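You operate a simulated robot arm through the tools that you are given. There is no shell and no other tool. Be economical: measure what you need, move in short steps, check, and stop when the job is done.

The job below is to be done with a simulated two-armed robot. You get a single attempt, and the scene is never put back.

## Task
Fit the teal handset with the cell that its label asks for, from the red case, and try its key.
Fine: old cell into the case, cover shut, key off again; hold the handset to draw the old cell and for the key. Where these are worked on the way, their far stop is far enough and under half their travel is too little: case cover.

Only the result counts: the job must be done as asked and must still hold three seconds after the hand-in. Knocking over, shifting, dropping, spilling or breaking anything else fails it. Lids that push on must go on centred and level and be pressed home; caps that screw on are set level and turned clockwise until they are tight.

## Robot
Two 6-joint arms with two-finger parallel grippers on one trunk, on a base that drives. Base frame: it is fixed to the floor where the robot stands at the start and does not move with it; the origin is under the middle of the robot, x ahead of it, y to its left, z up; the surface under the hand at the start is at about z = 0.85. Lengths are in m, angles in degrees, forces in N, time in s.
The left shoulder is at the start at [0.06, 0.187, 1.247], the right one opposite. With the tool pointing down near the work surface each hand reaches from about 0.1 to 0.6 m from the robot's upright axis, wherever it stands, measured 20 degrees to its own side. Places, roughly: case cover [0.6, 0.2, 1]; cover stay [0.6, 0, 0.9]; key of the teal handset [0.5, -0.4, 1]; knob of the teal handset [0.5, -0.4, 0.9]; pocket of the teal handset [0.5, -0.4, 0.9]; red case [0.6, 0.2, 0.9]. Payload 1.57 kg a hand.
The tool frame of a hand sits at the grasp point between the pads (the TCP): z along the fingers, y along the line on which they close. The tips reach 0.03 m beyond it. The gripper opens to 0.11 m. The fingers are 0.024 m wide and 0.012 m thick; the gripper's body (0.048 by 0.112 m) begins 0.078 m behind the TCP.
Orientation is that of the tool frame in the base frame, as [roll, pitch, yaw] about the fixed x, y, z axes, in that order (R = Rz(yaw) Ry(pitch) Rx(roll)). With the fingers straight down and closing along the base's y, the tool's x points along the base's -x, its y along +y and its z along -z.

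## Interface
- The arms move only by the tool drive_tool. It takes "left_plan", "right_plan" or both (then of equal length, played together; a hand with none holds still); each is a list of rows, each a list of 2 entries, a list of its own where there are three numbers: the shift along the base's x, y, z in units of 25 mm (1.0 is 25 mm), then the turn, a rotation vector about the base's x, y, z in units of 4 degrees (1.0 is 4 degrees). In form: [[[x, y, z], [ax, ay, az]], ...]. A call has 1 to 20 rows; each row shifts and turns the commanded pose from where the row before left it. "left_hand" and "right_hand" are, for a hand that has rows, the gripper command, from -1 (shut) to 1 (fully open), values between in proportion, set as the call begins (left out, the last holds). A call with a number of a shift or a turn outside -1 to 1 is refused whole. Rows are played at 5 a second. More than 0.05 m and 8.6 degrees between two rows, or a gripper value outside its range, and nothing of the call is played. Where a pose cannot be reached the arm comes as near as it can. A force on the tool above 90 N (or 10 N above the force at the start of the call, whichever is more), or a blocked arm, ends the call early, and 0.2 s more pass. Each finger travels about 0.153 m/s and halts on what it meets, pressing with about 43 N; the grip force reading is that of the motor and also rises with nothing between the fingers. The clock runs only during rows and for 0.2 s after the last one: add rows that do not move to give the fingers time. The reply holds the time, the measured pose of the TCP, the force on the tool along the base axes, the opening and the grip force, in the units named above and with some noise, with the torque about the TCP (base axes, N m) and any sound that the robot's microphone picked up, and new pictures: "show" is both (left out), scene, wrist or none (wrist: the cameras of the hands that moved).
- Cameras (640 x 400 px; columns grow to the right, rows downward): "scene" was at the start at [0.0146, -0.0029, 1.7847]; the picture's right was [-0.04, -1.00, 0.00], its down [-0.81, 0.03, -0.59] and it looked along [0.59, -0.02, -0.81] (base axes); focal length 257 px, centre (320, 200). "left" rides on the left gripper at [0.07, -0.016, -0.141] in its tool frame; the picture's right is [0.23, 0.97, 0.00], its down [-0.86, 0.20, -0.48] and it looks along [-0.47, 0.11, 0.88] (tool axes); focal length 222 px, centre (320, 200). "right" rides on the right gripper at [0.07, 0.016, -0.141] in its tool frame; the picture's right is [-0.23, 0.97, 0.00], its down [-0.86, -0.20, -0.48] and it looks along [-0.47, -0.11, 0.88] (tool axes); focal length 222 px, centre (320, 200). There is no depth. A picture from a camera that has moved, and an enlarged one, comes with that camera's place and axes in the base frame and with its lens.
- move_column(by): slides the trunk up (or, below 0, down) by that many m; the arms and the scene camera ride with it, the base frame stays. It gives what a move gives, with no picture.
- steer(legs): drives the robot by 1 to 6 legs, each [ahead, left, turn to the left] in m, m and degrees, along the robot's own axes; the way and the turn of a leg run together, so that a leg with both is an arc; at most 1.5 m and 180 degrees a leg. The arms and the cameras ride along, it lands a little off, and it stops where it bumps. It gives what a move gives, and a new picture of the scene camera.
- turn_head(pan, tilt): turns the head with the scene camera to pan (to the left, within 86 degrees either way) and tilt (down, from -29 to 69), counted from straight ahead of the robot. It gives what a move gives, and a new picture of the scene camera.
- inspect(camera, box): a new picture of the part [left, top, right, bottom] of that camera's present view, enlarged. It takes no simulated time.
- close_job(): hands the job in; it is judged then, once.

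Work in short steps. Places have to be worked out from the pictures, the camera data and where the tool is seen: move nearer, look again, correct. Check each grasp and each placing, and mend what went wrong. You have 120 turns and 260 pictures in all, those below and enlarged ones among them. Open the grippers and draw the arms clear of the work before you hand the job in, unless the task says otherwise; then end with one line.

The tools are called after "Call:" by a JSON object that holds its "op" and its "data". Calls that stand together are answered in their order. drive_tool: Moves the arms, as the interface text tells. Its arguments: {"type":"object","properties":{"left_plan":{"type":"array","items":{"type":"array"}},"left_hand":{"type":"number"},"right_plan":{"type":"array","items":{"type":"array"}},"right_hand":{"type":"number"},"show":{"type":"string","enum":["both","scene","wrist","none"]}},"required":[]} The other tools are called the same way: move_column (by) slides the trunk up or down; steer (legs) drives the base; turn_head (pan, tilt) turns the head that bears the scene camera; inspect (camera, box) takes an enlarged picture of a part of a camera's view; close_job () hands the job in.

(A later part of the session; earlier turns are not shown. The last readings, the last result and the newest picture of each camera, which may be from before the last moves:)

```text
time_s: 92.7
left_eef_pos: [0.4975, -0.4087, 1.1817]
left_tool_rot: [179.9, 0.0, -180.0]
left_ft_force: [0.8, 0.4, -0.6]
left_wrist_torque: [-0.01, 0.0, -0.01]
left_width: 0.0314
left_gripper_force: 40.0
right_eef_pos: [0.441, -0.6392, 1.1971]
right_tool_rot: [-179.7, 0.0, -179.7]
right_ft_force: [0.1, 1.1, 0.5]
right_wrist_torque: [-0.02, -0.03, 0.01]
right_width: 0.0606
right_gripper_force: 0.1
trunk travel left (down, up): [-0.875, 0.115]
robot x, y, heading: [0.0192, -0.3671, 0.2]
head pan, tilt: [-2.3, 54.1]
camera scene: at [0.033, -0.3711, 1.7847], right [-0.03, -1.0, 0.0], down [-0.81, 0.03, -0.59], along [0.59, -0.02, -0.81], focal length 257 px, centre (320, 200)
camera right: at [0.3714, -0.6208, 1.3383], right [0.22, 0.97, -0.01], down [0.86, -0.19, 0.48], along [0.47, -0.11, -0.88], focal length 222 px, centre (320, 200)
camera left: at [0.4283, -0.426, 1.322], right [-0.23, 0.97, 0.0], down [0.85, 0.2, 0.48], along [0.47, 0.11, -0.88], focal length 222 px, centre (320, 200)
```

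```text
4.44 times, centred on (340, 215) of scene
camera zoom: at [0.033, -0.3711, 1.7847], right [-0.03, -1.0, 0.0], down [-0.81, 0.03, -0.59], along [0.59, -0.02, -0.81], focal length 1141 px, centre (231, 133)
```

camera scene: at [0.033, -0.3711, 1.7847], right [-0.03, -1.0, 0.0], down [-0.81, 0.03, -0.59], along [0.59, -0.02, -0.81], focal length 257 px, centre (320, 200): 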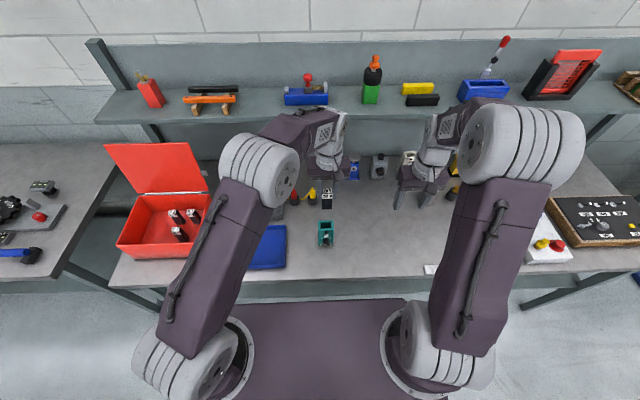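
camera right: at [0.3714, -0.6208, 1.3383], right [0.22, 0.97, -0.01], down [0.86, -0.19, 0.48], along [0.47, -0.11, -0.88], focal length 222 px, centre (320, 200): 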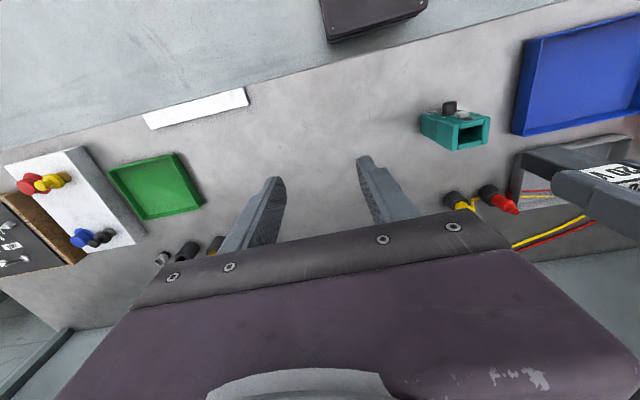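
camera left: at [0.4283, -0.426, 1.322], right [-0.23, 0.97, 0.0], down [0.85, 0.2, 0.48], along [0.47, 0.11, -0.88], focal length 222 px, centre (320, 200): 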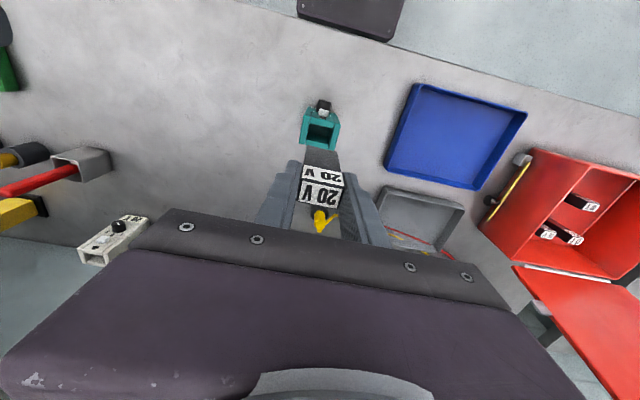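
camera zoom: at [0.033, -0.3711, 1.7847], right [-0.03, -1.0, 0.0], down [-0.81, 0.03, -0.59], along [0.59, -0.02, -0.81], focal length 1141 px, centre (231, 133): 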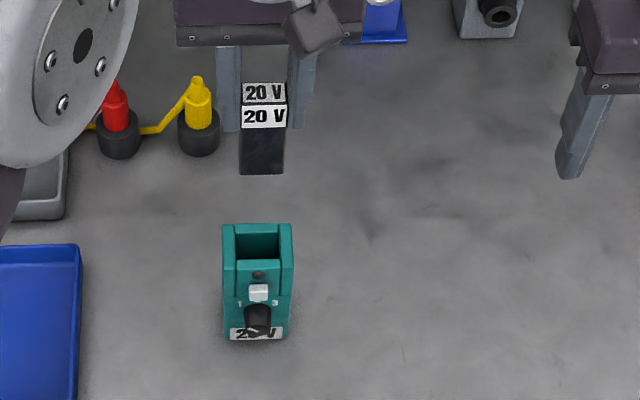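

The handset has not moved, and the cell hangs over the pocket at the same x, y as the seated old one. I go down to just above the rim, then check.

Call:
{"op": "drive_tool", "data": {"left_plan": [[[0, 0.04, -1], [0, 0, 0]], [[0, 0, -1], [0, 0, 0]], [[0, 0, -1], [0, 0, 0]], [[0, 0, -1], [0, 0, 0]], [[0, 0, -0.5], [0, 0, 0]], [[0, 0, 0], [0, 0, 0]]], "show": "none"}}

Call:
{"op": "inspect", "data": {"camera": "left", "box": [240, 90, 400, 210]}}

Call:
{"op": "inspect", "data": {"camera": "scene", "box": [295, 200, 355, 250]}}

```text
time_s: 94.0
left_eef_pos: [0.4968, -0.407, 1.0691]
left_tool_rot: [179.8, 0.0, -180.0]
left_ft_force: [0.0, 0.0, -1.4]
left_wrist_torque: [0.04, -0.03, 0.01]
left_width: 0.0317
left_gripper_force: 39.8
right_eef_pos: [0.4402, -0.638, 1.1969]
right_tool_rot: [-179.8, 0.1, -179.7]
right_ft_force: [-0.6, -0.1, -0.9]
right_wrist_torque: [0.01, 0.01, 0.02]
right_width: 0.0606
right_gripper_force: 0.1
trunk travel left (down, up): [-0.875, 0.115]
robot x, y, heading: [0.0164, -0.366, 0.1]
head pan, tilt: [-2.3, 54.1]
```

```text
3.33 times, centred on (320, 150) of left
camera zoom: at [0.4274, -0.4239, 1.2098], right [-0.23, 0.97, 0.0], down [0.85, 0.2, 0.48], along [0.47, 0.11, -0.88], focal length 740 px, centre (320, 367)
```

zoom: 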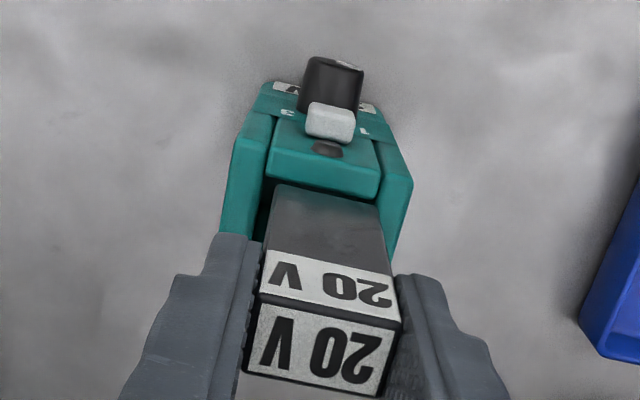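

```text
8.00 times, centred on (325, 225) of scene
camera zoom: at [0.0329, -0.3713, 1.7847], right [-0.03, -1.0, 0.0], down [-0.81, 0.03, -0.59], along [0.59, -0.02, -0.81], focal length 2053 px, centre (280, 0)
```

zoom: 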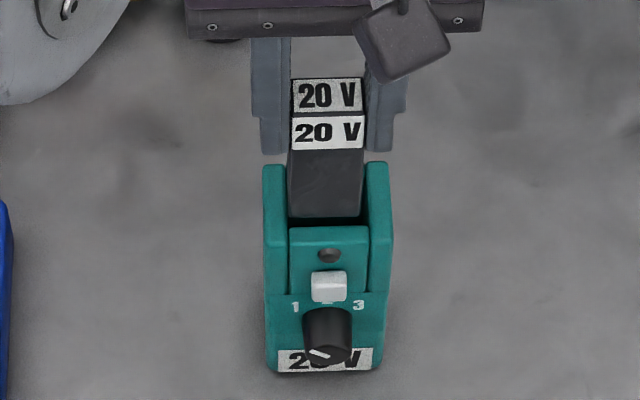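

It is well lined up. I lower in small steps, watching the force.

Call:
{"op": "drive_tool", "data": {"left_plan": [[[0, -0.03, -0.3], [0, 0, 0]], [[0, 0, -0.3], [0, 0, 0]], [[0, 0, -0.3], [0, 0, 0]]], "show": "none"}}

Call:
{"op": "inspect", "data": {"camera": "scene", "box": [295, 200, 355, 250]}}

```text
time_s: 94.8
left_eef_pos: [0.4961, -0.408, 1.0521]
left_tool_rot: [-180.0, 0.4, 180.0]
left_ft_force: [-0.6, 1.6, 38.8]
left_wrist_torque: [0.09, 0.34, -0.03]
left_width: 0.0303
left_gripper_force: 39.7
right_eef_pos: [0.4376, -0.638, 1.1991]
right_tool_rot: [-179.7, 0.1, -179.8]
right_ft_force: [-0.6, 0.6, -0.2]
right_wrist_torque: [-0.02, 0.04, -0.01]
right_width: 0.0603
right_gripper_force: 0.1
trunk travel left (down, up): [-0.875, 0.115]
robot x, y, heading: [0.0178, -0.3694, 0.1]
head pan, tilt: [-2.3, 54.1]
```

```text
8.00 times, centred on (325, 225) of scene
camera zoom: at [0.028, -0.371, 1.7852], right [-0.03, -1.0, 0.0], down [-0.81, 0.03, -0.59], along [0.59, -0.02, -0.81], focal length 2053 px, centre (280, 0)
```

zoom: 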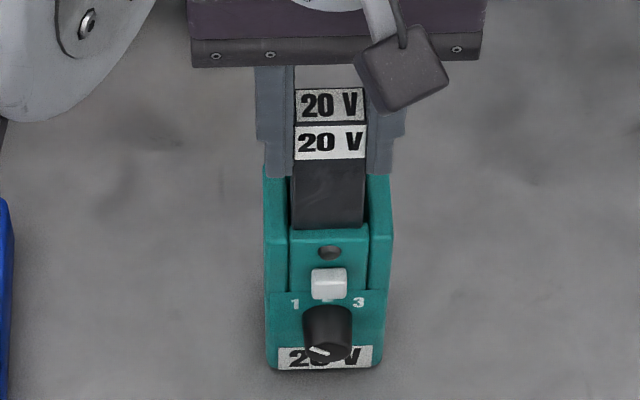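

It meets the front rim (38 N, the torque puts it on the −x side). I raise a little, shift +3.5 mm in x and try again.

Call:
{"op": "drive_tool", "data": {"left_plan": [[[0, 0, 0.4], [0, 0, 0]], [[0.14, 0, 0], [0, 0, 0]], [[0, 0, -0.25], [0, 0, 0]], [[0, 0, -0.25], [0, 0, 0]], [[0, 0, -0.1], [0, 0, 0]]], "show": "none"}}

```text
time_s: 96.0
left_eef_pos: [0.5, -0.4076, 1.0434]
left_tool_rot: [179.8, 0.1, 179.9]
left_ft_force: [-4.0, 3.2, 35.4]
left_wrist_torque: [0.07, 0.66, -0.21]
left_width: 0.0318
left_gripper_force: 40.5
right_eef_pos: [0.4385, -0.6392, 1.1995]
right_tool_rot: [-179.6, 0.0, -179.8]
right_ft_force: [0.5, -0.1, 0.1]
right_wrist_torque: [0.05, 0.05, 0.03]
right_width: 0.0605
right_gripper_force: 0.1
trunk travel left (down, up): [-0.875, 0.115]
robot x, y, heading: [0.016, -0.3678, 0.1]
head pan, tilt: [-2.3, 54.1]
```

It went 9 mm lower, but with 35 N. I look whether the cell is entering or slipping in the fingers.

Call:
{"op": "inspect", "data": {"camera": "left", "box": [240, 90, 400, 210]}}

Call:
{"op": "inspect", "data": {"camera": "scene", "box": [295, 200, 355, 250]}}

Call:
{"op": "inspect", "data": {"camera": "right", "box": [380, 60, 540, 180]}}

```text
3.33 times, centred on (320, 150) of left
camera zoom: at [0.43, -0.4256, 1.1842], right [-0.23, 0.97, 0.0], down [0.85, 0.2, 0.48], along [0.47, 0.11, -0.88], focal length 740 px, centre (320, 367)
```

zoom: 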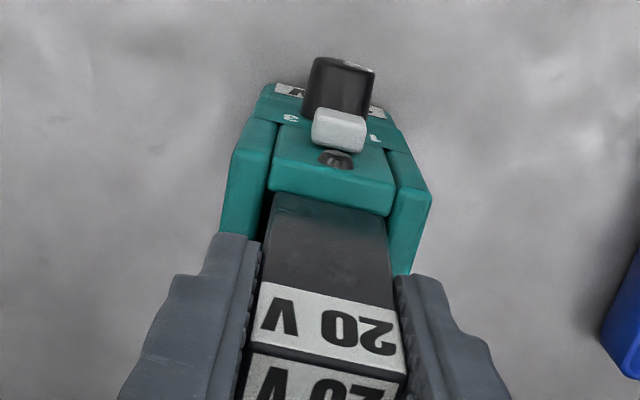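

```text
8.00 times, centred on (325, 225) of scene
camera zoom: at [0.03, -0.3718, 1.7849], right [-0.03, -1.0, 0.0], down [-0.81, 0.03, -0.59], along [0.59, -0.02, -0.81], focal length 2053 px, centre (280, 0)
```

zoom: 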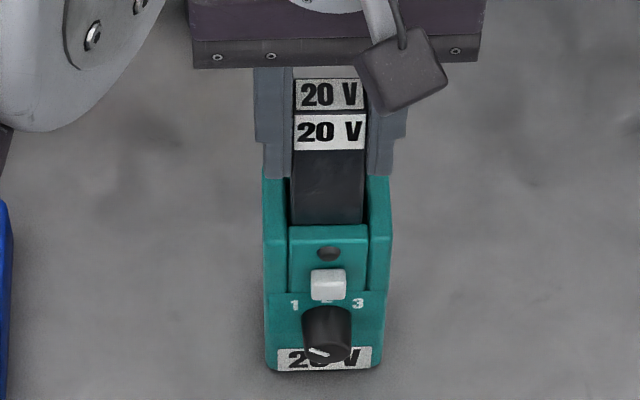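

```text
3.33 times, centred on (460, 120) of right
camera zoom: at [0.3691, -0.6213, 1.3391], right [0.22, 0.97, 0.0], down [0.86, -0.19, 0.48], along [0.47, -0.11, -0.88], focal length 740 px, centre (-147, 467)
```

zoom: 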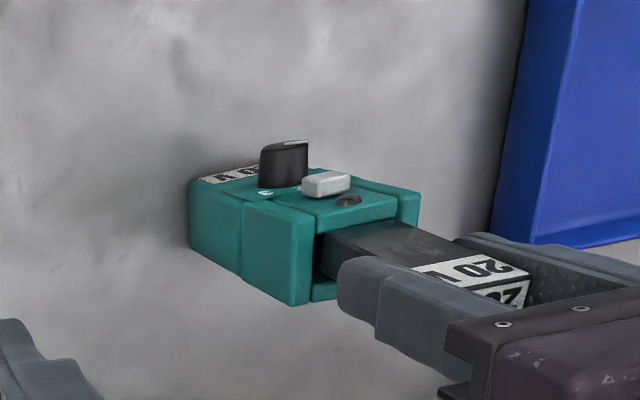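

The cell still sits on the front rim (there is a gap at the back) and slipped up in the fingers. I raise, shift +5 mm in x and look before going down.

Call:
{"op": "drive_tool", "data": {"left_plan": [[[0, 0, 0.3], [0, 0, 0]], [[0, 0, 0.2], [0, 0, 0]], [[0.2, 0, 0], [0, 0, 0]], [[0, 0, 0], [0, 0, 0]]], "show": "none"}}

Call:
{"op": "inspect", "data": {"camera": "right", "box": [400, 70, 520, 160]}}

Call:
{"op": "inspect", "data": {"camera": "left", "box": [240, 90, 400, 210]}}

```text
time_s: 97.0
left_eef_pos: [0.5071, -0.4085, 1.0547]
left_tool_rot: [179.8, 0.0, 180.0]
left_ft_force: [1.0, -0.7, -0.7]
left_wrist_torque: [0.0, 0.01, -0.04]
left_width: 0.0314
left_gripper_force: 39.9
right_eef_pos: [0.4425, -0.6393, 1.1969]
right_tool_rot: [-179.7, -0.1, -179.8]
right_ft_force: [0.5, 0.1, -0.3]
right_wrist_torque: [-0.01, -0.02, 0.03]
right_width: 0.0607
right_gripper_force: 0.0
trunk travel left (down, up): [-0.875, 0.115]
robot x, y, heading: [0.0151, -0.3693, 0.0]
head pan, tilt: [-2.3, 54.1]
```

```text
4.44 times, centred on (460, 115) of right
camera zoom: at [0.3722, -0.6209, 1.338], right [0.22, 0.97, -0.01], down [0.86, -0.19, 0.48], along [0.47, -0.11, -0.88], focal length 987 px, centre (-302, 578)
```

zoom: 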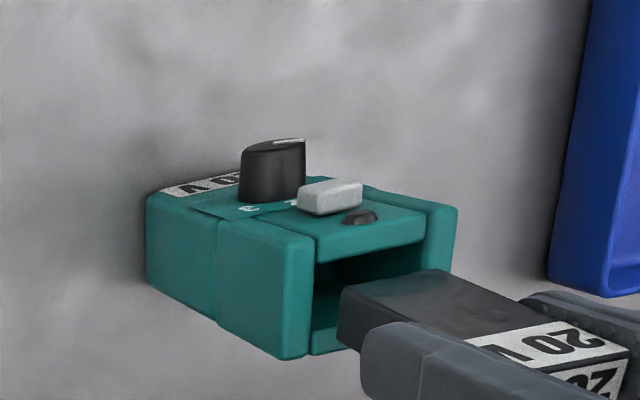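

```text
3.33 times, centred on (320, 150) of left
camera zoom: at [0.4377, -0.4261, 1.1948], right [-0.23, 0.97, 0.0], down [0.85, 0.2, 0.48], along [0.47, 0.11, -0.88], focal length 740 px, centre (320, 367)
```

zoom: 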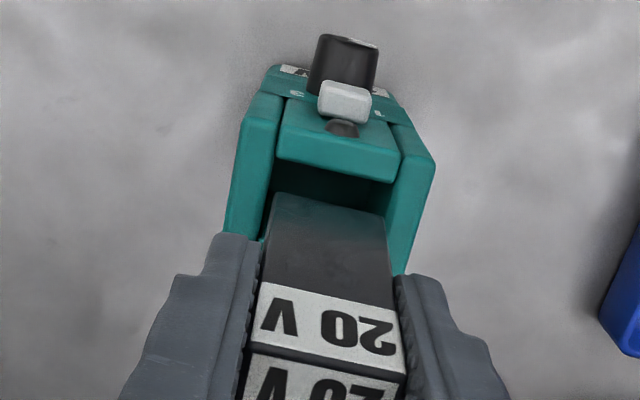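

Now it is a bit too far back: by the right-hand view it needs about −3.5 mm (x≈0.5035). I shift and look again.

Call:
{"op": "drive_tool", "data": {"left_plan": [[[-0.14, 0, 0], [0, 0, 0]], [[0, 0, -0.15], [0, 0, 0]], [[0, 0, 0], [0, 0, 0]]], "show": "none"}}

Call:
{"op": "inspect", "data": {"camera": "right", "box": [400, 70, 520, 160]}}

Call:
{"op": "drive_tool", "data": {"left_plan": [[[0, 0, -0.2], [0, 0, 0]], [[0, 0, 0], [0, 0, 0]]], "show": "none"}}

```text
time_s: 97.8
left_eef_pos: [0.5014, -0.4085, 1.0515]
left_tool_rot: [179.7, 0.0, 180.0]
left_ft_force: [-0.4, -0.5, -1.0]
left_wrist_torque: [-0.02, 0.0, 0.01]
left_width: 0.0313
left_gripper_force: 40.0
right_eef_pos: [0.4411, -0.6388, 1.1976]
right_tool_rot: [-179.7, 0.0, -179.8]
right_ft_force: [-0.8, 0.8, 0.3]
right_wrist_torque: [0.03, -0.02, 0.01]
right_width: 0.0605
right_gripper_force: 0.0
trunk travel left (down, up): [-0.875, 0.115]
robot x, y, heading: [0.0192, -0.3685, 0.1]
head pan, tilt: [-2.3, 54.1]
```

```text
4.44 times, centred on (460, 115) of right
camera zoom: at [0.3716, -0.621, 1.3382], right [0.22, 0.97, -0.01], down [0.86, -0.19, 0.48], along [0.47, -0.11, -0.88], focal length 987 px, centre (-302, 578)
```

zoom: 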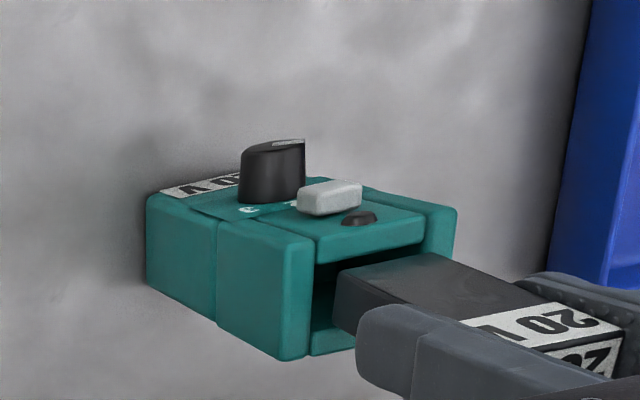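

```text
time_s: 98.5
left_eef_pos: [0.5, -0.4084, 1.0461]
left_tool_rot: [179.8, 0.2, -180.0]
left_ft_force: [0.2, 0.0, -0.7]
left_wrist_torque: [-0.02, 0.0, 0.0]
left_width: 0.0315
left_gripper_force: 40.1
right_eef_pos: [0.4407, -0.6393, 1.1966]
right_tool_rot: [-179.7, 0.0, -179.8]
right_ft_force: [-0.3, 0.2, 0.9]
right_wrist_torque: [0.0, 0.03, -0.01]
right_width: 0.0602
right_gripper_force: 0.1
trunk travel left (down, up): [-0.875, 0.115]
robot x, y, heading: [0.0166, -0.365, 0.1]
head pan, tilt: [-2.3, 54.1]
```

No contact yet at 1.046. A trim of +1.5 mm in x, then I go on down in small steps.

Call:
{"op": "drive_tool", "data": {"left_plan": [[[0.07, 0, 0], [0, 0, 0]], [[0, 0, -0.2], [0, 0, 0]], [[0, 0, -0.2], [0, 0, 0]]], "show": "none"}}

Call:
{"op": "inspect", "data": {"camera": "right", "box": [400, 70, 520, 160]}}

```text
time_s: 99.2
left_eef_pos: [0.5045, -0.4088, 1.0356]
left_tool_rot: [179.8, 0.1, 179.9]
left_ft_force: [-0.5, -0.1, -1.6]
left_wrist_torque: [-0.01, -0.01, 0.01]
left_width: 0.0314
left_gripper_force: 40.0
right_eef_pos: [0.4406, -0.6398, 1.1969]
right_tool_rot: [-179.7, 0.0, -179.8]
right_ft_force: [-0.8, 0.2, -0.5]
right_wrist_torque: [0.03, -0.03, -0.04]
right_width: 0.0602
right_gripper_force: 0.0
trunk travel left (down, up): [-0.875, 0.115]
robot x, y, heading: [0.0171, -0.3659, 0.4]
head pan, tilt: [-2.3, 54.1]
```

```text
4.44 times, centred on (460, 115) of right
camera zoom: at [0.3716, -0.621, 1.3382], right [0.22, 0.97, -0.01], down [0.86, -0.19, 0.48], along [0.47, -0.11, -0.88], focal length 987 px, centre (-302, 578)
```

zoom: 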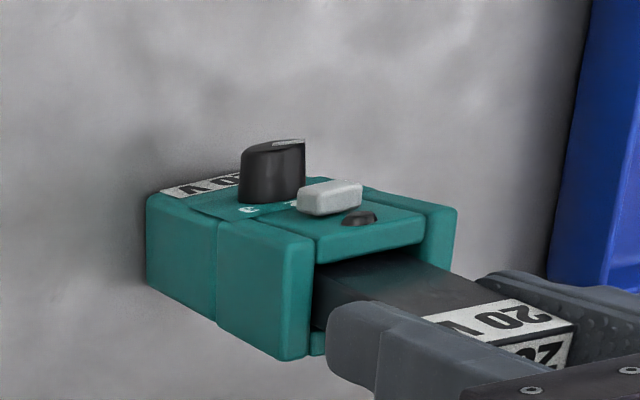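

It is entering without force. I continue down.

Call:
{"op": "drive_tool", "data": {"left_plan": [[[0, 0, -0.2], [0, 0, 0]], [[0, 0, -0.2], [0, 0, 0]], [[0, 0, -0.2], [0, 0, 0]]], "show": "none"}}

Call:
{"op": "inspect", "data": {"camera": "right", "box": [400, 70, 520, 160]}}

Call:
{"op": "inspect", "data": {"camera": "scene", "box": [295, 200, 355, 250]}}

```text
time_s: 100.0
left_eef_pos: [0.5026, -0.4092, 1.0213]
left_tool_rot: [179.7, 0.1, -180.0]
left_ft_force: [-0.2, 0.3, -1.4]
left_wrist_torque: [-0.02, 0.01, 0.01]
left_width: 0.0314
left_gripper_force: 40.4
right_eef_pos: [0.4406, -0.638, 1.1979]
right_tool_rot: [-179.8, -0.1, -179.7]
right_ft_force: [0.5, -0.2, -0.5]
right_wrist_torque: [0.0, 0.02, 0.01]
right_width: 0.0606
right_gripper_force: 0.1
trunk travel left (down, up): [-0.875, 0.115]
robot x, y, heading: [0.021, -0.3685, 0.2]
head pan, tilt: [-2.3, 54.1]
```

```text
4.44 times, centred on (460, 115) of right
camera zoom: at [0.3715, -0.621, 1.3382], right [0.22, 0.97, -0.01], down [0.86, -0.19, 0.48], along [0.47, -0.11, -0.88], focal length 987 px, centre (-302, 578)
```

zoom: 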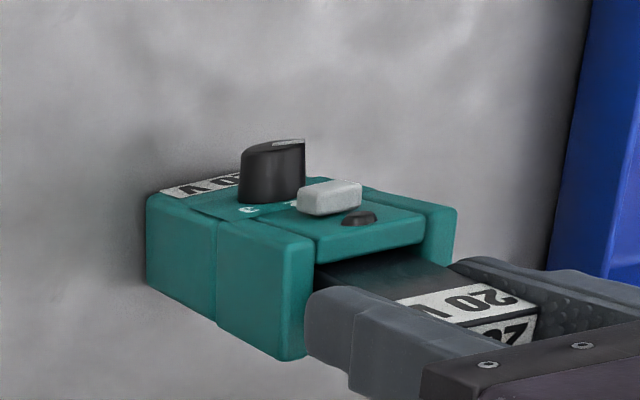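

```text
8.00 times, centred on (325, 225) of scene
camera zoom: at [0.0332, -0.3714, 1.7847], right [-0.03, -1.0, 0.0], down [-0.81, 0.03, -0.59], along [0.59, -0.02, -0.81], focal length 2053 px, centre (280, 0)
```

zoom: 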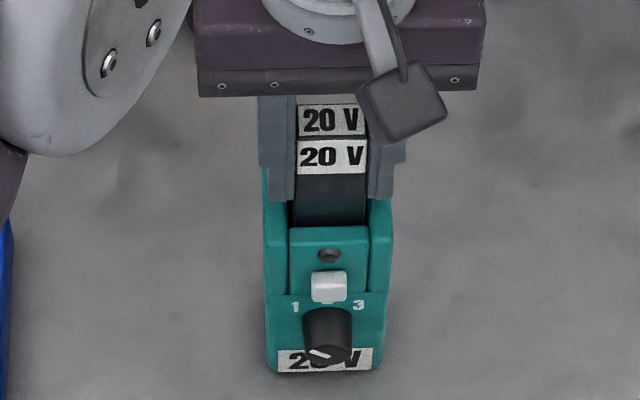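

It is well inside. I lower to just above the cheeks (TCP≈1.012), then open, rise, and push from the top with closed fingers.

Call:
{"op": "drive_tool", "data": {"left_plan": [[[0, 0, -0.18], [0, 0, 0]], [[0, 0, -0.17], [0, 0, 0]], [[0, 0, 0], [0, 0, 0]]], "show": "none"}}

Call:
{"op": "drive_tool", "data": {"left_plan": [[[0, 0, 0], [0, 0, 0]], [[0, 0, 0], [0, 0, 0]], [[0, 0, 0.5], [0, 0, 0]], [[0, 0, 1], [0, 0, 0]], [[0, 0, 1], [0, 0, 0]], [[0, 0, 0.5], [0, 0, 0]]], "left_hand": 0, "show": "none"}}

Call:
{"op": "inspect", "data": {"camera": "right", "box": [400, 70, 520, 160]}}

Call:
{"op": "inspect", "data": {"camera": "left", "box": [240, 90, 400, 210]}}

```text
time_s: 100.8
left_eef_pos: [0.5033, -0.4086, 1.01]
left_tool_rot: [179.9, 0.1, 179.9]
left_ft_force: [-0.3, 0.2, -0.9]
left_wrist_torque: [0.02, 0.01, 0.06]
left_width: 0.0313
left_gripper_force: 40.4
right_eef_pos: [0.4404, -0.6389, 1.1974]
right_tool_rot: [-179.8, -0.1, -179.8]
right_ft_force: [0.1, 0.5, 0.9]
right_wrist_torque: [0.01, -0.02, -0.01]
right_width: 0.0608
right_gripper_force: 0.0
trunk travel left (down, up): [-0.875, 0.115]
robot x, y, heading: [0.0202, -0.3674, 0.3]
head pan, tilt: [-2.3, 54.1]
```

```text
time_s: 102.2
left_eef_pos: [0.5031, -0.4101, 1.0875]
left_tool_rot: [179.9, 0.0, 179.9]
left_ft_force: [-0.6, 0.4, -0.7]
left_wrist_torque: [0.0, 0.04, 0.01]
left_width: 0.055
left_gripper_force: 0.1
right_eef_pos: [0.4423, -0.639, 1.1964]
right_tool_rot: [-179.8, 0.0, -179.9]
right_ft_force: [0.4, -0.6, -0.4]
right_wrist_torque: [-0.02, 0.0, -0.02]
right_width: 0.0604
right_gripper_force: 0.1
trunk travel left (down, up): [-0.875, 0.115]
robot x, y, heading: [0.0189, -0.3678, 0.6]
head pan, tilt: [-2.3, 54.1]
```

```text
4.44 times, centred on (460, 115) of right
camera zoom: at [0.3712, -0.6209, 1.3383], right [0.22, 0.97, -0.01], down [0.86, -0.19, 0.48], along [0.47, -0.11, -0.88], focal length 987 px, centre (-302, 578)
```

zoom: 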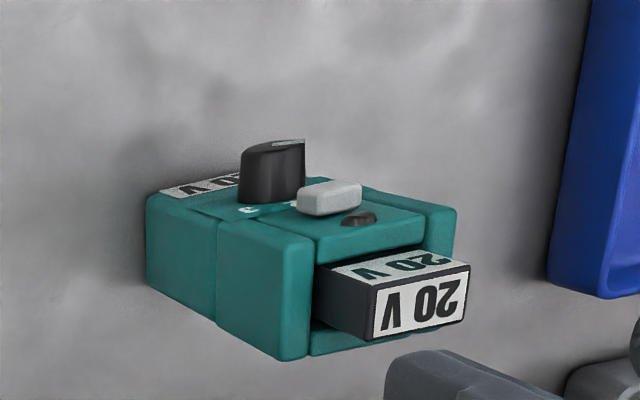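

```text
3.33 times, centred on (320, 150) of left
camera zoom: at [0.4333, -0.4265, 1.2284], right [-0.23, 0.97, 0.0], down [0.85, 0.2, 0.48], along [0.47, 0.11, -0.88], focal length 740 px, centre (320, 367)
```

zoom: 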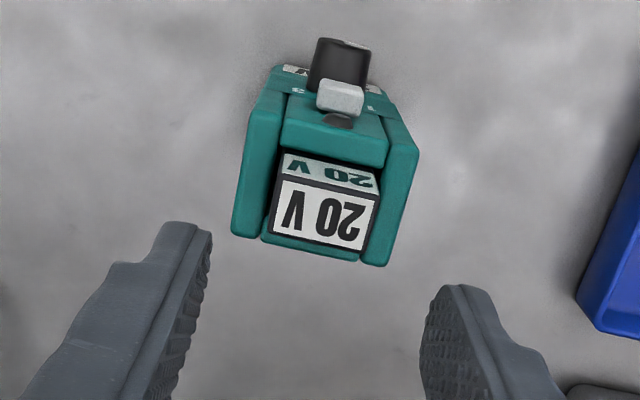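

The cell slid fully in on release and sits like the old one did. I press it home gently from above with closed fingers.

Call:
{"op": "drive_tool", "data": {"left_plan": [[[0, 0, 0], [0, 0, 0]], [[-0.15, 0, 0], [0, 0, 0]], [[0, 0, -0.5], [0, 0, 0]], [[0, 0, -0.4], [0, 0, 0]], [[0, 0, -0.2], [0, 0, 0]], [[0, 0, -0.2], [0, 0, 0]]], "left_hand": -1, "show": "none"}}

Call:
{"op": "drive_tool", "data": {"left_plan": [[[0, 0, -0.15], [0, 0, 0]], [[0, 0, -0.15], [0, 0, 0]]], "show": "none"}}

```text
time_s: 103.7
left_eef_pos: [0.5023, -0.4098, 1.0563]
left_tool_rot: [179.9, 0.0, 179.9]
left_ft_force: [0.4, 0.0, 0.4]
left_wrist_torque: [-0.05, -0.01, 0.01]
left_width: 0.0
left_gripper_force: 20.8
right_eef_pos: [0.4409, -0.6381, 1.1978]
right_tool_rot: [-179.7, 0.0, -179.7]
right_ft_force: [-0.1, -0.1, 0.2]
right_wrist_torque: [0.04, -0.02, -0.01]
right_width: 0.0604
right_gripper_force: 0.1
trunk travel left (down, up): [-0.875, 0.115]
robot x, y, heading: [0.021, -0.3673, 0.4]
head pan, tilt: [-2.3, 54.1]
```

```text
time_s: 104.2
left_eef_pos: [0.5, -0.4097, 1.0466]
left_tool_rot: [179.9, 0.1, -179.9]
left_ft_force: [-1.4, 0.2, -0.5]
left_wrist_torque: [0.01, 0.01, 0.0]
left_width: 0.0002
left_gripper_force: 21.7
right_eef_pos: [0.4413, -0.6394, 1.1981]
right_tool_rot: [-179.7, 0.0, -179.8]
right_ft_force: [0.1, -0.1, 0.4]
right_wrist_torque: [0.01, -0.01, 0.01]
right_width: 0.0603
right_gripper_force: 0.1
trunk travel left (down, up): [-0.875, 0.115]
robot x, y, heading: [0.0188, -0.3684, 0.5]
head pan, tilt: [-2.3, 54.1]
```

No contact yet with the tips at about 1.017. I continue in small steps until the force rises.

Call:
{"op": "drive_tool", "data": {"left_plan": [[[0, 0, -0.15], [0, 0, 0]], [[0, 0, -0.15], [0, 0, 0]]], "show": "none"}}

Call:
{"op": "drive_tool", "data": {"left_plan": [[[0, 0, -0.1], [0, 0, 0]], [[0, 0, -0.1], [0, 0, 0]]], "show": "none"}}

Call:
{"op": "inspect", "data": {"camera": "right", "box": [400, 70, 520, 160]}}

```text
time_s: 104.8
left_eef_pos: [0.5014, -0.409, 1.0386]
left_tool_rot: [179.8, 0.1, -179.9]
left_ft_force: [-0.1, 1.0, 0.6]
left_wrist_torque: [0.01, -0.01, -0.03]
left_width: 0.0
left_gripper_force: 20.9
right_eef_pos: [0.4413, -0.6391, 1.1974]
right_tool_rot: [-179.8, 0.1, -179.8]
right_ft_force: [-0.2, -0.1, -0.1]
right_wrist_torque: [0.0, 0.0, 0.02]
right_width: 0.0607
right_gripper_force: 0.1
trunk travel left (down, up): [-0.875, 0.115]
robot x, y, heading: [0.0171, -0.3651, 0.2]
head pan, tilt: [-2.3, 54.1]
```

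```text
time_s: 105.5
left_eef_pos: [0.4994, -0.4102, 1.0391]
left_tool_rot: [-180.0, 0.6, -180.0]
left_ft_force: [0.9, 2.0, 35.2]
left_wrist_torque: [0.07, 0.02, 0.02]
left_width: 0.0003
left_gripper_force: 21.1
right_eef_pos: [0.4371, -0.6378, 1.2004]
right_tool_rot: [-179.7, 0.2, -179.8]
right_ft_force: [0.1, 0.1, -0.7]
right_wrist_torque: [0.03, 0.03, 0.01]
right_width: 0.0605
right_gripper_force: 0.1
trunk travel left (down, up): [-0.875, 0.115]
robot x, y, heading: [0.014, -0.3709, 0.4]
head pan, tilt: [-2.3, 54.1]
```

```text
4.44 times, centred on (460, 115) of right
camera zoom: at [0.3672, -0.6198, 1.3403], right [0.22, 0.97, -0.01], down [0.85, -0.19, 0.48], along [0.47, -0.11, -0.88], focal length 987 px, centre (-302, 578)
```

zoom: 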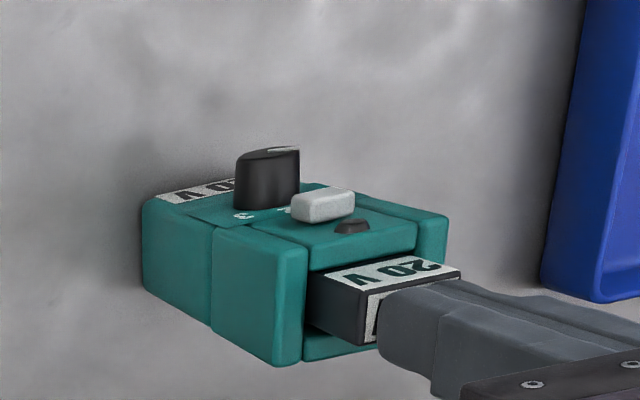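

It is in contact at 35 N with the cell top at about 1.01. I press slightly harder to be sure it is home.

Call:
{"op": "drive_tool", "data": {"left_plan": [[[0, 0, -0.12], [0, 0, 0]], [[0, 0, -0.12], [0, 0, 0]]], "show": "none"}}

Call:
{"op": "drive_tool", "data": {"left_plan": [[[0, 0, 0.5], [0, 0, 0]], [[0, 0, 1], [0, 0, 0]], [[0, 0.3, 1], [0, 0, 0]], [[0, 0.3, 1], [0, 0, 0]]], "show": "wrist"}}

Call:
{"op": "inspect", "data": {"camera": "right", "box": [400, 70, 520, 160]}}

Call:
{"op": "inspect", "data": {"camera": "scene", "box": [295, 200, 355, 250]}}

```text
time_s: 106.0
left_eef_pos: [0.4987, -0.4099, 1.0382]
left_tool_rot: [-179.6, 1.3, -180.0]
left_ft_force: [3.9, 3.0, 77.7]
left_wrist_torque: [0.14, 0.3, 0.04]
left_width: 0.0001
left_gripper_force: 21.1
right_eef_pos: [0.4325, -0.638, 1.2019]
right_tool_rot: [-179.5, 0.3, -179.9]
right_ft_force: [0.1, -0.1, 0.1]
right_wrist_torque: [0.05, 0.02, 0.01]
right_width: 0.0607
right_gripper_force: 0.0
trunk travel left (down, up): [-0.875, 0.115]
robot x, y, heading: [0.0222, -0.3672, 0.6]
head pan, tilt: [-2.3, 54.1]
```

```text
time_s: 107.0
left_eef_pos: [0.5018, -0.3916, 1.1146]
left_tool_rot: [179.8, 0.1, -180.0]
left_ft_force: [-0.1, 0.4, -0.7]
left_wrist_torque: [0.0, 0.0, -0.01]
left_width: 0.0
left_gripper_force: 21.2
right_eef_pos: [0.4423, -0.6388, 1.1976]
right_tool_rot: [-179.7, -0.1, -179.8]
right_ft_force: [0.6, -0.5, -0.4]
right_wrist_torque: [0.0, 0.02, 0.02]
right_width: 0.0608
right_gripper_force: 0.1
trunk travel left (down, up): [-0.875, 0.115]
robot x, y, heading: [0.02, -0.3687, 0.3]
head pan, tilt: [-2.3, 54.1]
camera left: at [0.433, -0.4092, 1.2553], right [-0.23, 0.97, 0.0], down [0.86, 0.2, 0.48], along [0.47, 0.11, -0.88], focal length 222 px, centre (320, 200)
```

left: 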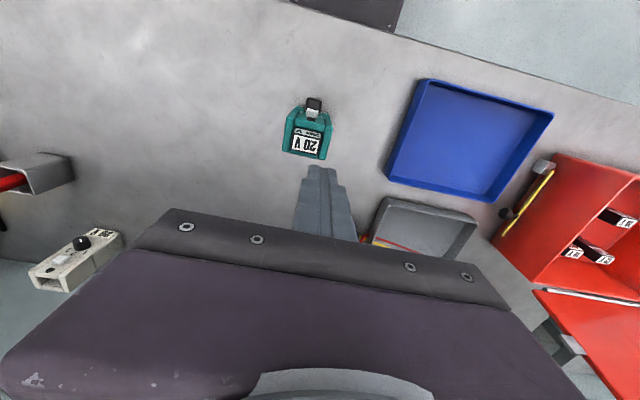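

```text
4.44 times, centred on (460, 115) of right
camera zoom: at [0.3724, -0.621, 1.3378], right [0.22, 0.97, -0.01], down [0.86, -0.19, 0.48], along [0.47, -0.11, -0.88], focal length 987 px, centre (-302, 578)
```

zoom: 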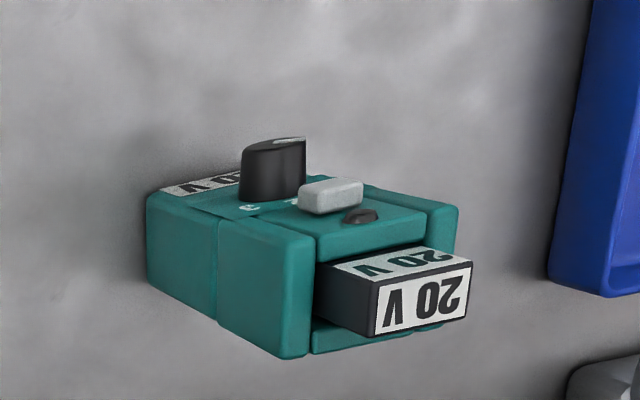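

```text
8.00 times, centred on (325, 225) of scene
camera zoom: at [0.0345, -0.3714, 1.7845], right [-0.03, -1.0, 0.0], down [-0.81, 0.03, -0.59], along [0.59, -0.02, -0.81], focal length 2053 px, centre (280, 0)
```

zoom: 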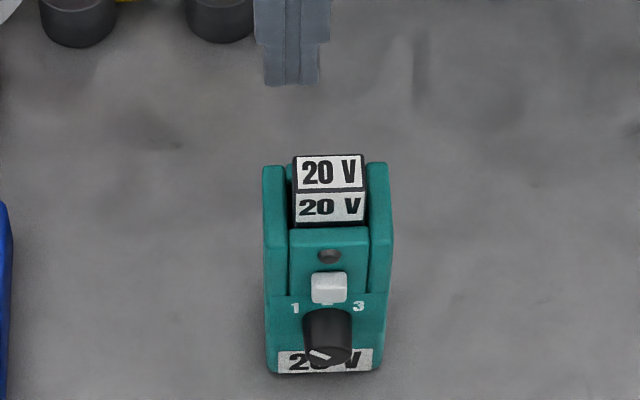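

The 20 V cell is seated. I turn the left hand back to its holding attitude (yaw 90) while moving it left and up.

Call:
{"op": "drive_tool", "data": {"left_plan": [[[0, 0.3, 0.4], [0, 0, -1]], [[0, 0.3, 0.4], [0, 0, -1]], [[0, 0.3, 0.4], [0, 0, -1]], [[0, 0.3, 0.4], [0, 0, -1]], [[0, 0.3, 0.4], [0, 0, -1]], [[0, 0.3, 0.2], [0, 0, -1]], [[0, 0.3, 0], [0, 0, -1]], [[0, 0.3, 0], [0, 0, -1]], [[0, 0.3, 0], [0, 0, -1]], [[0, 0.3, 0], [0, 0, -1]], [[0, 0.3, 0], [0, 0, -1]], [[0, 0.3, 0], [0, 0, -1]], [[0, 0.3, 0], [0, 0, -1]], [[0, 0.3, 0], [0, 0, -1]], [[0, 0, 0], [0, 0, -1]], [[0, 0, 0], [0, 0, -1]], [[0, 0, 0], [0, 0, -1]], [[0, 0, 0], [0, 0, -1]], [[0, 0, 0], [0, 0, -1]], [[0, 0, 0], [0, 0, -1]]], "left_hand": 0.5, "show": "none"}}

Call:
{"op": "drive_tool", "data": {"left_plan": [[[0, 0, 0], [0, 0, -1]], [[0, 0, 0], [0, 0, -1]], [[0, 0, 0], [0, 0, -0.5]], [[0, 0, 0], [-1, 0, 0]], [[0, 0, 0], [-1, 0, 0]], [[0, 0, 0], [-1, 0, 0]], [[0, 0, 0], [-1, 0, 0]], [[0, 0, -0.4], [-1, 0, 0]], [[0, 0, -0.4], [-1, 0, 0]], [[0, 0, -0.4], [-1, 0, 0]], [[0, 0, -0.4], [-1, 0, 0]], [[0, 0, -0.4], [-1, 0, 0]], [[0, 0, -0.4], [-1, 0, 0]], [[0, 0, -0.4], [-1, 0, 0]], [[0, 0, -0.4], [-0.3, 0, 0]]], "show": "scene"}}

```text
time_s: 111.2
left_eef_pos: [0.4998, -0.2883, 1.1707]
left_tool_rot: [179.9, 0.0, 99.9]
left_ft_force: [-0.2, -0.1, -0.7]
left_wrist_torque: [0.01, 0.03, 0.06]
left_width: 0.0827
left_gripper_force: 0.1
right_eef_pos: [0.4408, -0.6388, 1.198]
right_tool_rot: [-179.8, 0.0, -179.8]
right_ft_force: [0.8, -0.5, -0.9]
right_wrist_torque: [0.0, 0.03, 0.01]
right_width: 0.0604
right_gripper_force: 0.0
trunk travel left (down, up): [-0.875, 0.115]
robot x, y, heading: [0.0188, -0.3679, 0.7]
head pan, tilt: [-2.3, 54.1]
```

```text
time_s: 114.5
left_eef_pos: [0.5007, -0.2883, 1.0906]
left_tool_rot: [179.8, 45.4, 90.1]
left_ft_force: [0.0, 0.2, 0.4]
left_wrist_torque: [-0.02, 0.01, 0.03]
left_width: 0.0825
left_gripper_force: 0.1
right_eef_pos: [0.44, -0.6389, 1.1965]
right_tool_rot: [-179.8, 0.0, -179.8]
right_ft_force: [-0.2, 0.9, 0.4]
right_wrist_torque: [0.01, 0.0, -0.01]
right_width: 0.0605
right_gripper_force: 0.1
trunk travel left (down, up): [-0.875, 0.115]
robot x, y, heading: [0.0189, -0.3726, 0.4]
head pan, tilt: [-2.3, 54.1]
camera scene: at [0.0335, -0.3712, 1.7847], right [-0.03, -1.0, 0.0], down [-0.81, 0.03, -0.59], along [0.59, -0.02, -0.81], focal length 257 px, centre (320, 200)
```

scene: 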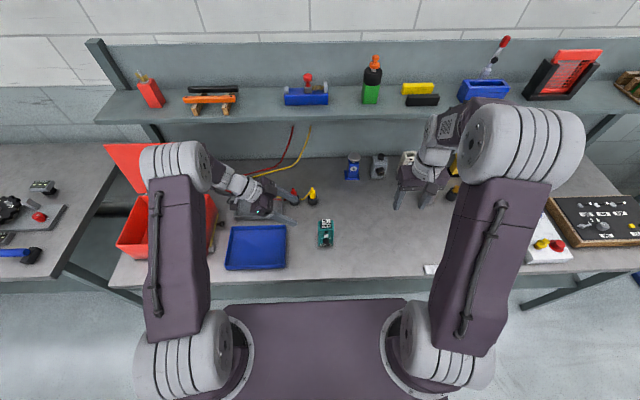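

Now I go to the stand-off and slide in along the same line as before.

Call:
{"op": "drive_tool", "data": {"left_plan": [[[0, -0.2, -1], [0, 0, 0]], [[0, -0.2, -1], [0, 0, 0]], [[0, -0.1, -1.0], [0, 0, 0]], [[-0.04, -0.3, -0.3], [0, 0, 0]], [[0, -0.5, -0.5], [0, 0, 0]], [[0, -0.6, -0.6], [0, 0, 0]], [[0, -0.6, -0.7], [0, 0, 0]], [[0, -0.55, -0.75], [0, 0, 0]], [[0, 0, 0], [0, 0, 0]]], "show": "none"}}

Call:
{"op": "inspect", "data": {"camera": "left", "box": [200, 60, 440, 240]}}

```text
time_s: 116.5
left_eef_pos: [0.4985, -0.3637, 0.9441]
left_tool_rot: [179.8, 45.3, 90.0]
left_ft_force: [0.4, 0.0, -0.2]
left_wrist_torque: [-0.03, -0.02, 0.02]
left_width: 0.0826
left_gripper_force: 0.1
right_eef_pos: [0.4418, -0.6381, 1.1974]
right_tool_rot: [-179.8, -0.1, -179.8]
right_ft_force: [-0.1, 0.3, 0.9]
right_wrist_torque: [-0.01, 0.0, 0.0]
right_width: 0.0606
right_gripper_force: 0.0
trunk travel left (down, up): [-0.875, 0.115]
robot x, y, heading: [0.0174, -0.367, 0.5]
head pan, tilt: [-2.3, 54.1]
```

```text
2.22 times, centred on (320, 150) of left
camera zoom: at [0.4818, -0.2155, 0.9936], right [0.97, 0.16, -0.16], down [0.2, -0.26, 0.94], along [0.11, -0.95, -0.29], focal length 494 px, centre (320, 311)
```

zoom: 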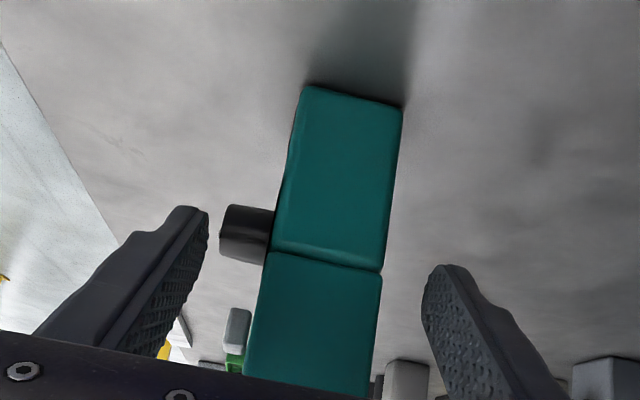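

The handset sits about 2–3 mm further in +x, so I add that and close.

Call:
{"op": "drive_tool", "data": {"left_plan": [[[0.12, -0.06, -0.06], [0, 0, 0]], [[0, 0, 0], [0, 0, 0]]], "show": "none"}}

Call:
{"op": "drive_tool", "data": {"left_plan": [[[0, 0, 0], [0, 0, 0]], [[0, 0, 0], [0, 0, 0]], [[0, 0, 0], [0, 0, 0]]], "left_hand": -1, "show": "none"}}

Call:
{"op": "inspect", "data": {"camera": "scene", "box": [295, 205, 355, 255]}}

Call:
{"op": "inspect", "data": {"camera": "right", "box": [400, 70, 520, 160]}}

```text
time_s: 117.0
left_eef_pos: [0.501, -0.3671, 0.9439]
left_tool_rot: [179.9, 45.3, 89.9]
left_ft_force: [0.1, -0.5, 0.7]
left_wrist_torque: [-0.02, 0.02, 0.0]
left_width: 0.0823
left_gripper_force: 0.1
right_eef_pos: [0.44, -0.6386, 1.1983]
right_tool_rot: [-179.7, 0.0, -179.8]
right_ft_force: [-1.3, 0.3, 0.0]
right_wrist_torque: [-0.02, 0.02, 0.01]
right_width: 0.0603
right_gripper_force: 0.1
trunk travel left (down, up): [-0.875, 0.115]
robot x, y, heading: [0.0197, -0.3675, 0.5]
head pan, tilt: [-2.3, 54.1]
```

```text
time_s: 117.8
left_eef_pos: [0.5016, -0.3674, 0.9433]
left_tool_rot: [179.8, 45.3, 90.0]
left_ft_force: [-2.0, -0.3, -0.4]
left_wrist_torque: [-0.07, 0.03, -0.13]
left_width: 0.0439
left_gripper_force: 43.0
right_eef_pos: [0.4404, -0.6389, 1.1975]
right_tool_rot: [-179.7, 0.0, -179.8]
right_ft_force: [0.0, -0.3, 0.4]
right_wrist_torque: [0.01, -0.01, 0.0]
right_width: 0.0605
right_gripper_force: 0.0
trunk travel left (down, up): [-0.875, 0.115]
robot x, y, heading: [0.0153, -0.3689, 0.2]
head pan, tilt: [-2.3, 54.1]
```

```text
8.00 times, centred on (325, 230) of scene
camera zoom: at [0.0328, -0.3713, 1.7847], right [-0.03, -1.0, 0.0], down [-0.81, 0.03, -0.59], along [0.59, -0.02, -0.81], focal length 2053 px, centre (280, -40)
```

zoom: 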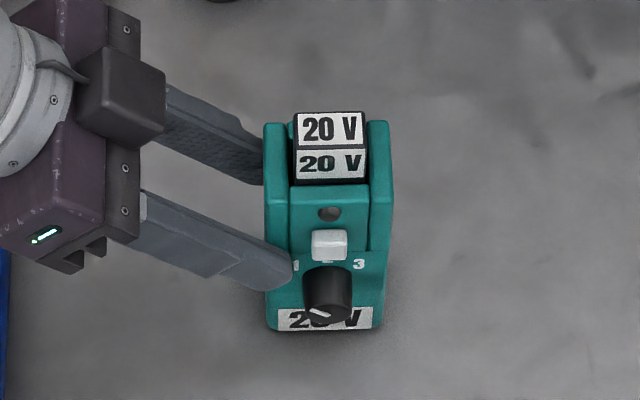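

```text
4.44 times, centred on (460, 115) of right
camera zoom: at [0.3712, -0.6209, 1.3383], right [0.22, 0.97, -0.01], down [0.86, -0.19, 0.48], along [0.47, -0.11, -0.88], focal length 987 px, centre (-302, 578)
```

zoom: 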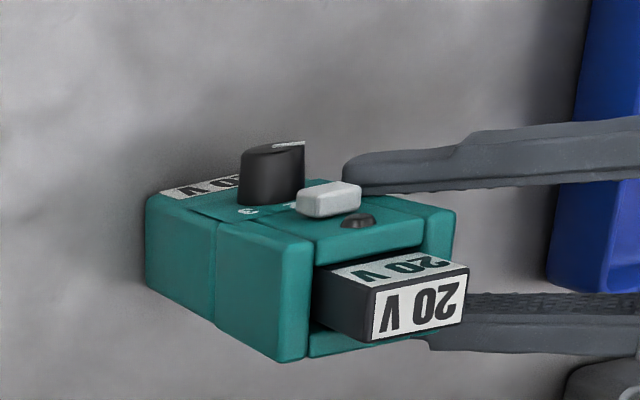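

The handset is held (43.9 mm). The key is at about [0.470, −0.408, 0.949]. I bring the closed right hand in front of it, tip at about z 0.942.

Call:
{"op": "drive_tool", "data": {"right_plan": [[[-0.5, 0, 0], [0, 0, 0]], [[-0.8, 0.5, 0], [0, 0, 0]], [[0, 1, 0], [0, 0, 0]], [[0, 1, 0], [0, 0, 0]], [[0, 1, 0], [0, 0, 0]], [[0, 1, 0], [0, 0, 0]], [[0, 1, -0.5], [0, 0, 0]], [[0, 1, -0.5], [0, 0, 0]], [[0, 1, -1], [0, 0, 0]], [[0, 1, -1], [0, 0, 0]], [[0, 0.58, -1], [0, 0, 0]], [[0, 0, -1], [0, 0, 0]], [[0, 0, -1], [0, 0, 0]], [[0, 0, -1], [0, 0, 0]], [[0, 0, -1], [0, 0, 0]], [[0, 0, -1], [0, 0, 0]], [[0, 0, -1], [0, 0, 0]], [[0, 0, 0], [0, 0, 0]]], "right_hand": -1, "show": "wrist"}}

Call:
{"op": "inspect", "data": {"camera": "right", "box": [240, 90, 400, 210]}}

Call:
{"op": "inspect", "data": {"camera": "scene", "box": [295, 205, 355, 255]}}

```text
time_s: 121.7
left_eef_pos: [0.5004, -0.3656, 0.9437]
left_tool_rot: [179.8, 45.3, 89.9]
left_ft_force: [-0.8, 0.2, -0.4]
left_wrist_torque: [-0.07, 0.15, -0.01]
left_width: 0.0437
left_gripper_force: 42.5
right_eef_pos: [0.4098, -0.4153, 0.9486]
right_tool_rot: [-179.7, 0.0, -179.8]
right_ft_force: [-0.5, -0.4, 0.2]
right_wrist_torque: [0.01, 0.02, -0.02]
right_width: 0.0
right_gripper_force: 21.4
trunk travel left (down, up): [-0.875, 0.115]
robot x, y, heading: [0.0174, -0.3667, 0.2]
head pan, tilt: [-2.3, 54.1]
camera right: at [0.3398, -0.3967, 1.0886], right [0.22, 0.97, -0.01], down [0.86, -0.19, 0.48], along [0.47, -0.11, -0.88], focal length 222 px, centre (320, 200)
```

right: 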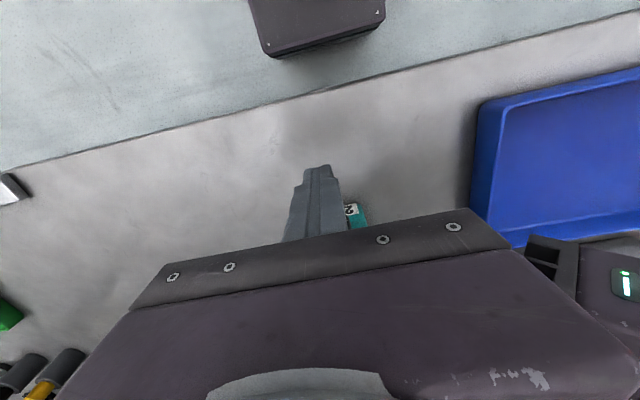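

```text
3.33 times, centred on (320, 150) of right
camera zoom: at [0.3398, -0.3967, 1.0886], right [0.22, 0.97, -0.01], down [0.86, -0.19, 0.48], along [0.47, -0.11, -0.88], focal length 740 px, centre (320, 367)
```

zoom: 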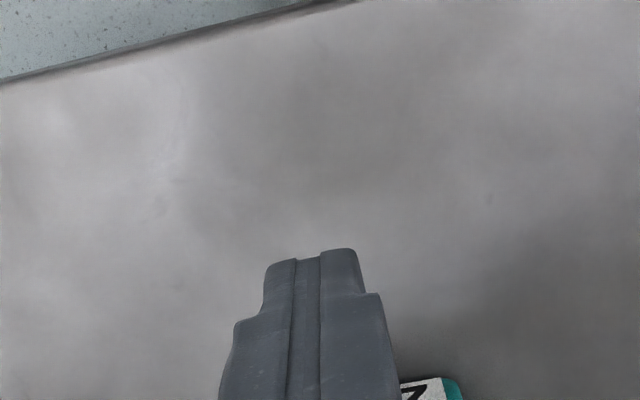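

```text
8.00 times, centred on (325, 230) of scene
camera zoom: at [0.0329, -0.3711, 1.7846], right [-0.03, -1.0, 0.0], down [-0.81, 0.03, -0.59], along [0.59, -0.02, -0.81], focal length 2053 px, centre (280, -40)
```

zoom: 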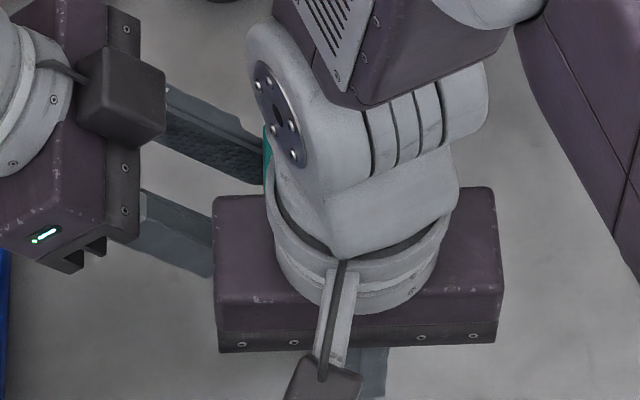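

The tip is too low (0.919), so I raise 23 mm and trim y. Then I move forward to just before the key.

Call:
{"op": "drive_tool", "data": {"right_plan": [[[0, 0.1, 0.94], [0, 0, 0]], [[0.5, 0, 0], [0, 0, 0]], [[0.5, 0, 0], [0, 0, 0]], [[0.3, 0, 0], [0, 0, 0]], [[0, 0, 0], [0, 0, 0]]], "show": "none"}}

Call:
{"op": "drive_tool", "data": {"right_plan": [[[0.15, 0, 0], [0, 0, 0]], [[0.15, 0, 0], [0, 0, 0]]], "show": "none"}}

Call:
{"op": "drive_tool", "data": {"right_plan": [[[0.12, 0, 0], [0, 0, 0]], [[0.12, 0, 0], [0, 0, 0]]], "show": "none"}}

```text
time_s: 122.8
left_eef_pos: [0.5006, -0.367, 0.9426]
left_tool_rot: [179.8, 45.3, 90.0]
left_ft_force: [-0.9, 1.2, 0.6]
left_wrist_torque: [0.02, 0.1, -0.06]
left_width: 0.0435
left_gripper_force: 43.3
right_eef_pos: [0.4414, -0.4119, 0.9735]
right_tool_rot: [-179.7, 0.0, -179.8]
right_ft_force: [0.5, -0.5, 0.2]
right_wrist_torque: [0.0, -0.03, 0.0]
right_width: 0.0
right_gripper_force: 21.5
trunk travel left (down, up): [-0.875, 0.115]
robot x, y, heading: [0.0225, -0.3684, 0.5]
head pan, tilt: [-2.3, 54.1]
```

```text
time_s: 123.5
left_eef_pos: [0.5013, -0.3664, 0.9444]
left_tool_rot: [179.7, 45.3, 90.0]
left_ft_force: [-1.1, -0.2, 0.5]
left_wrist_torque: [0.01, 0.17, -0.06]
left_width: 0.0441
left_gripper_force: 43.0
right_eef_pos: [0.4485, -0.4098, 0.9727]
right_tool_rot: [-179.7, -0.1, -179.8]
right_ft_force: [-0.1, 0.7, -1.0]
right_wrist_torque: [-0.02, -0.03, -0.01]
right_width: 0.0002
right_gripper_force: 21.0
trunk travel left (down, up): [-0.875, 0.115]
robot x, y, heading: [0.0162, -0.3681, 0.4]
head pan, tilt: [-2.3, 54.1]
```

```text
time_s: 124.0
left_eef_pos: [0.5009, -0.3664, 0.9437]
left_tool_rot: [179.8, 45.2, 89.9]
left_ft_force: [-0.8, -0.5, 0.9]
left_wrist_torque: [0.0, 0.14, -0.03]
left_width: 0.0439
left_gripper_force: 43.0
right_eef_pos: [0.453, -0.4093, 0.9739]
right_tool_rot: [-179.7, 0.1, -179.9]
right_ft_force: [-0.3, -0.4, 0.4]
right_wrist_torque: [0.01, 0.01, -0.02]
right_width: 0.0001
right_gripper_force: 21.4
trunk travel left (down, up): [-0.875, 0.115]
robot x, y, heading: [0.0176, -0.3686, 0.2]
head pan, tilt: [-2.3, 54.1]
```

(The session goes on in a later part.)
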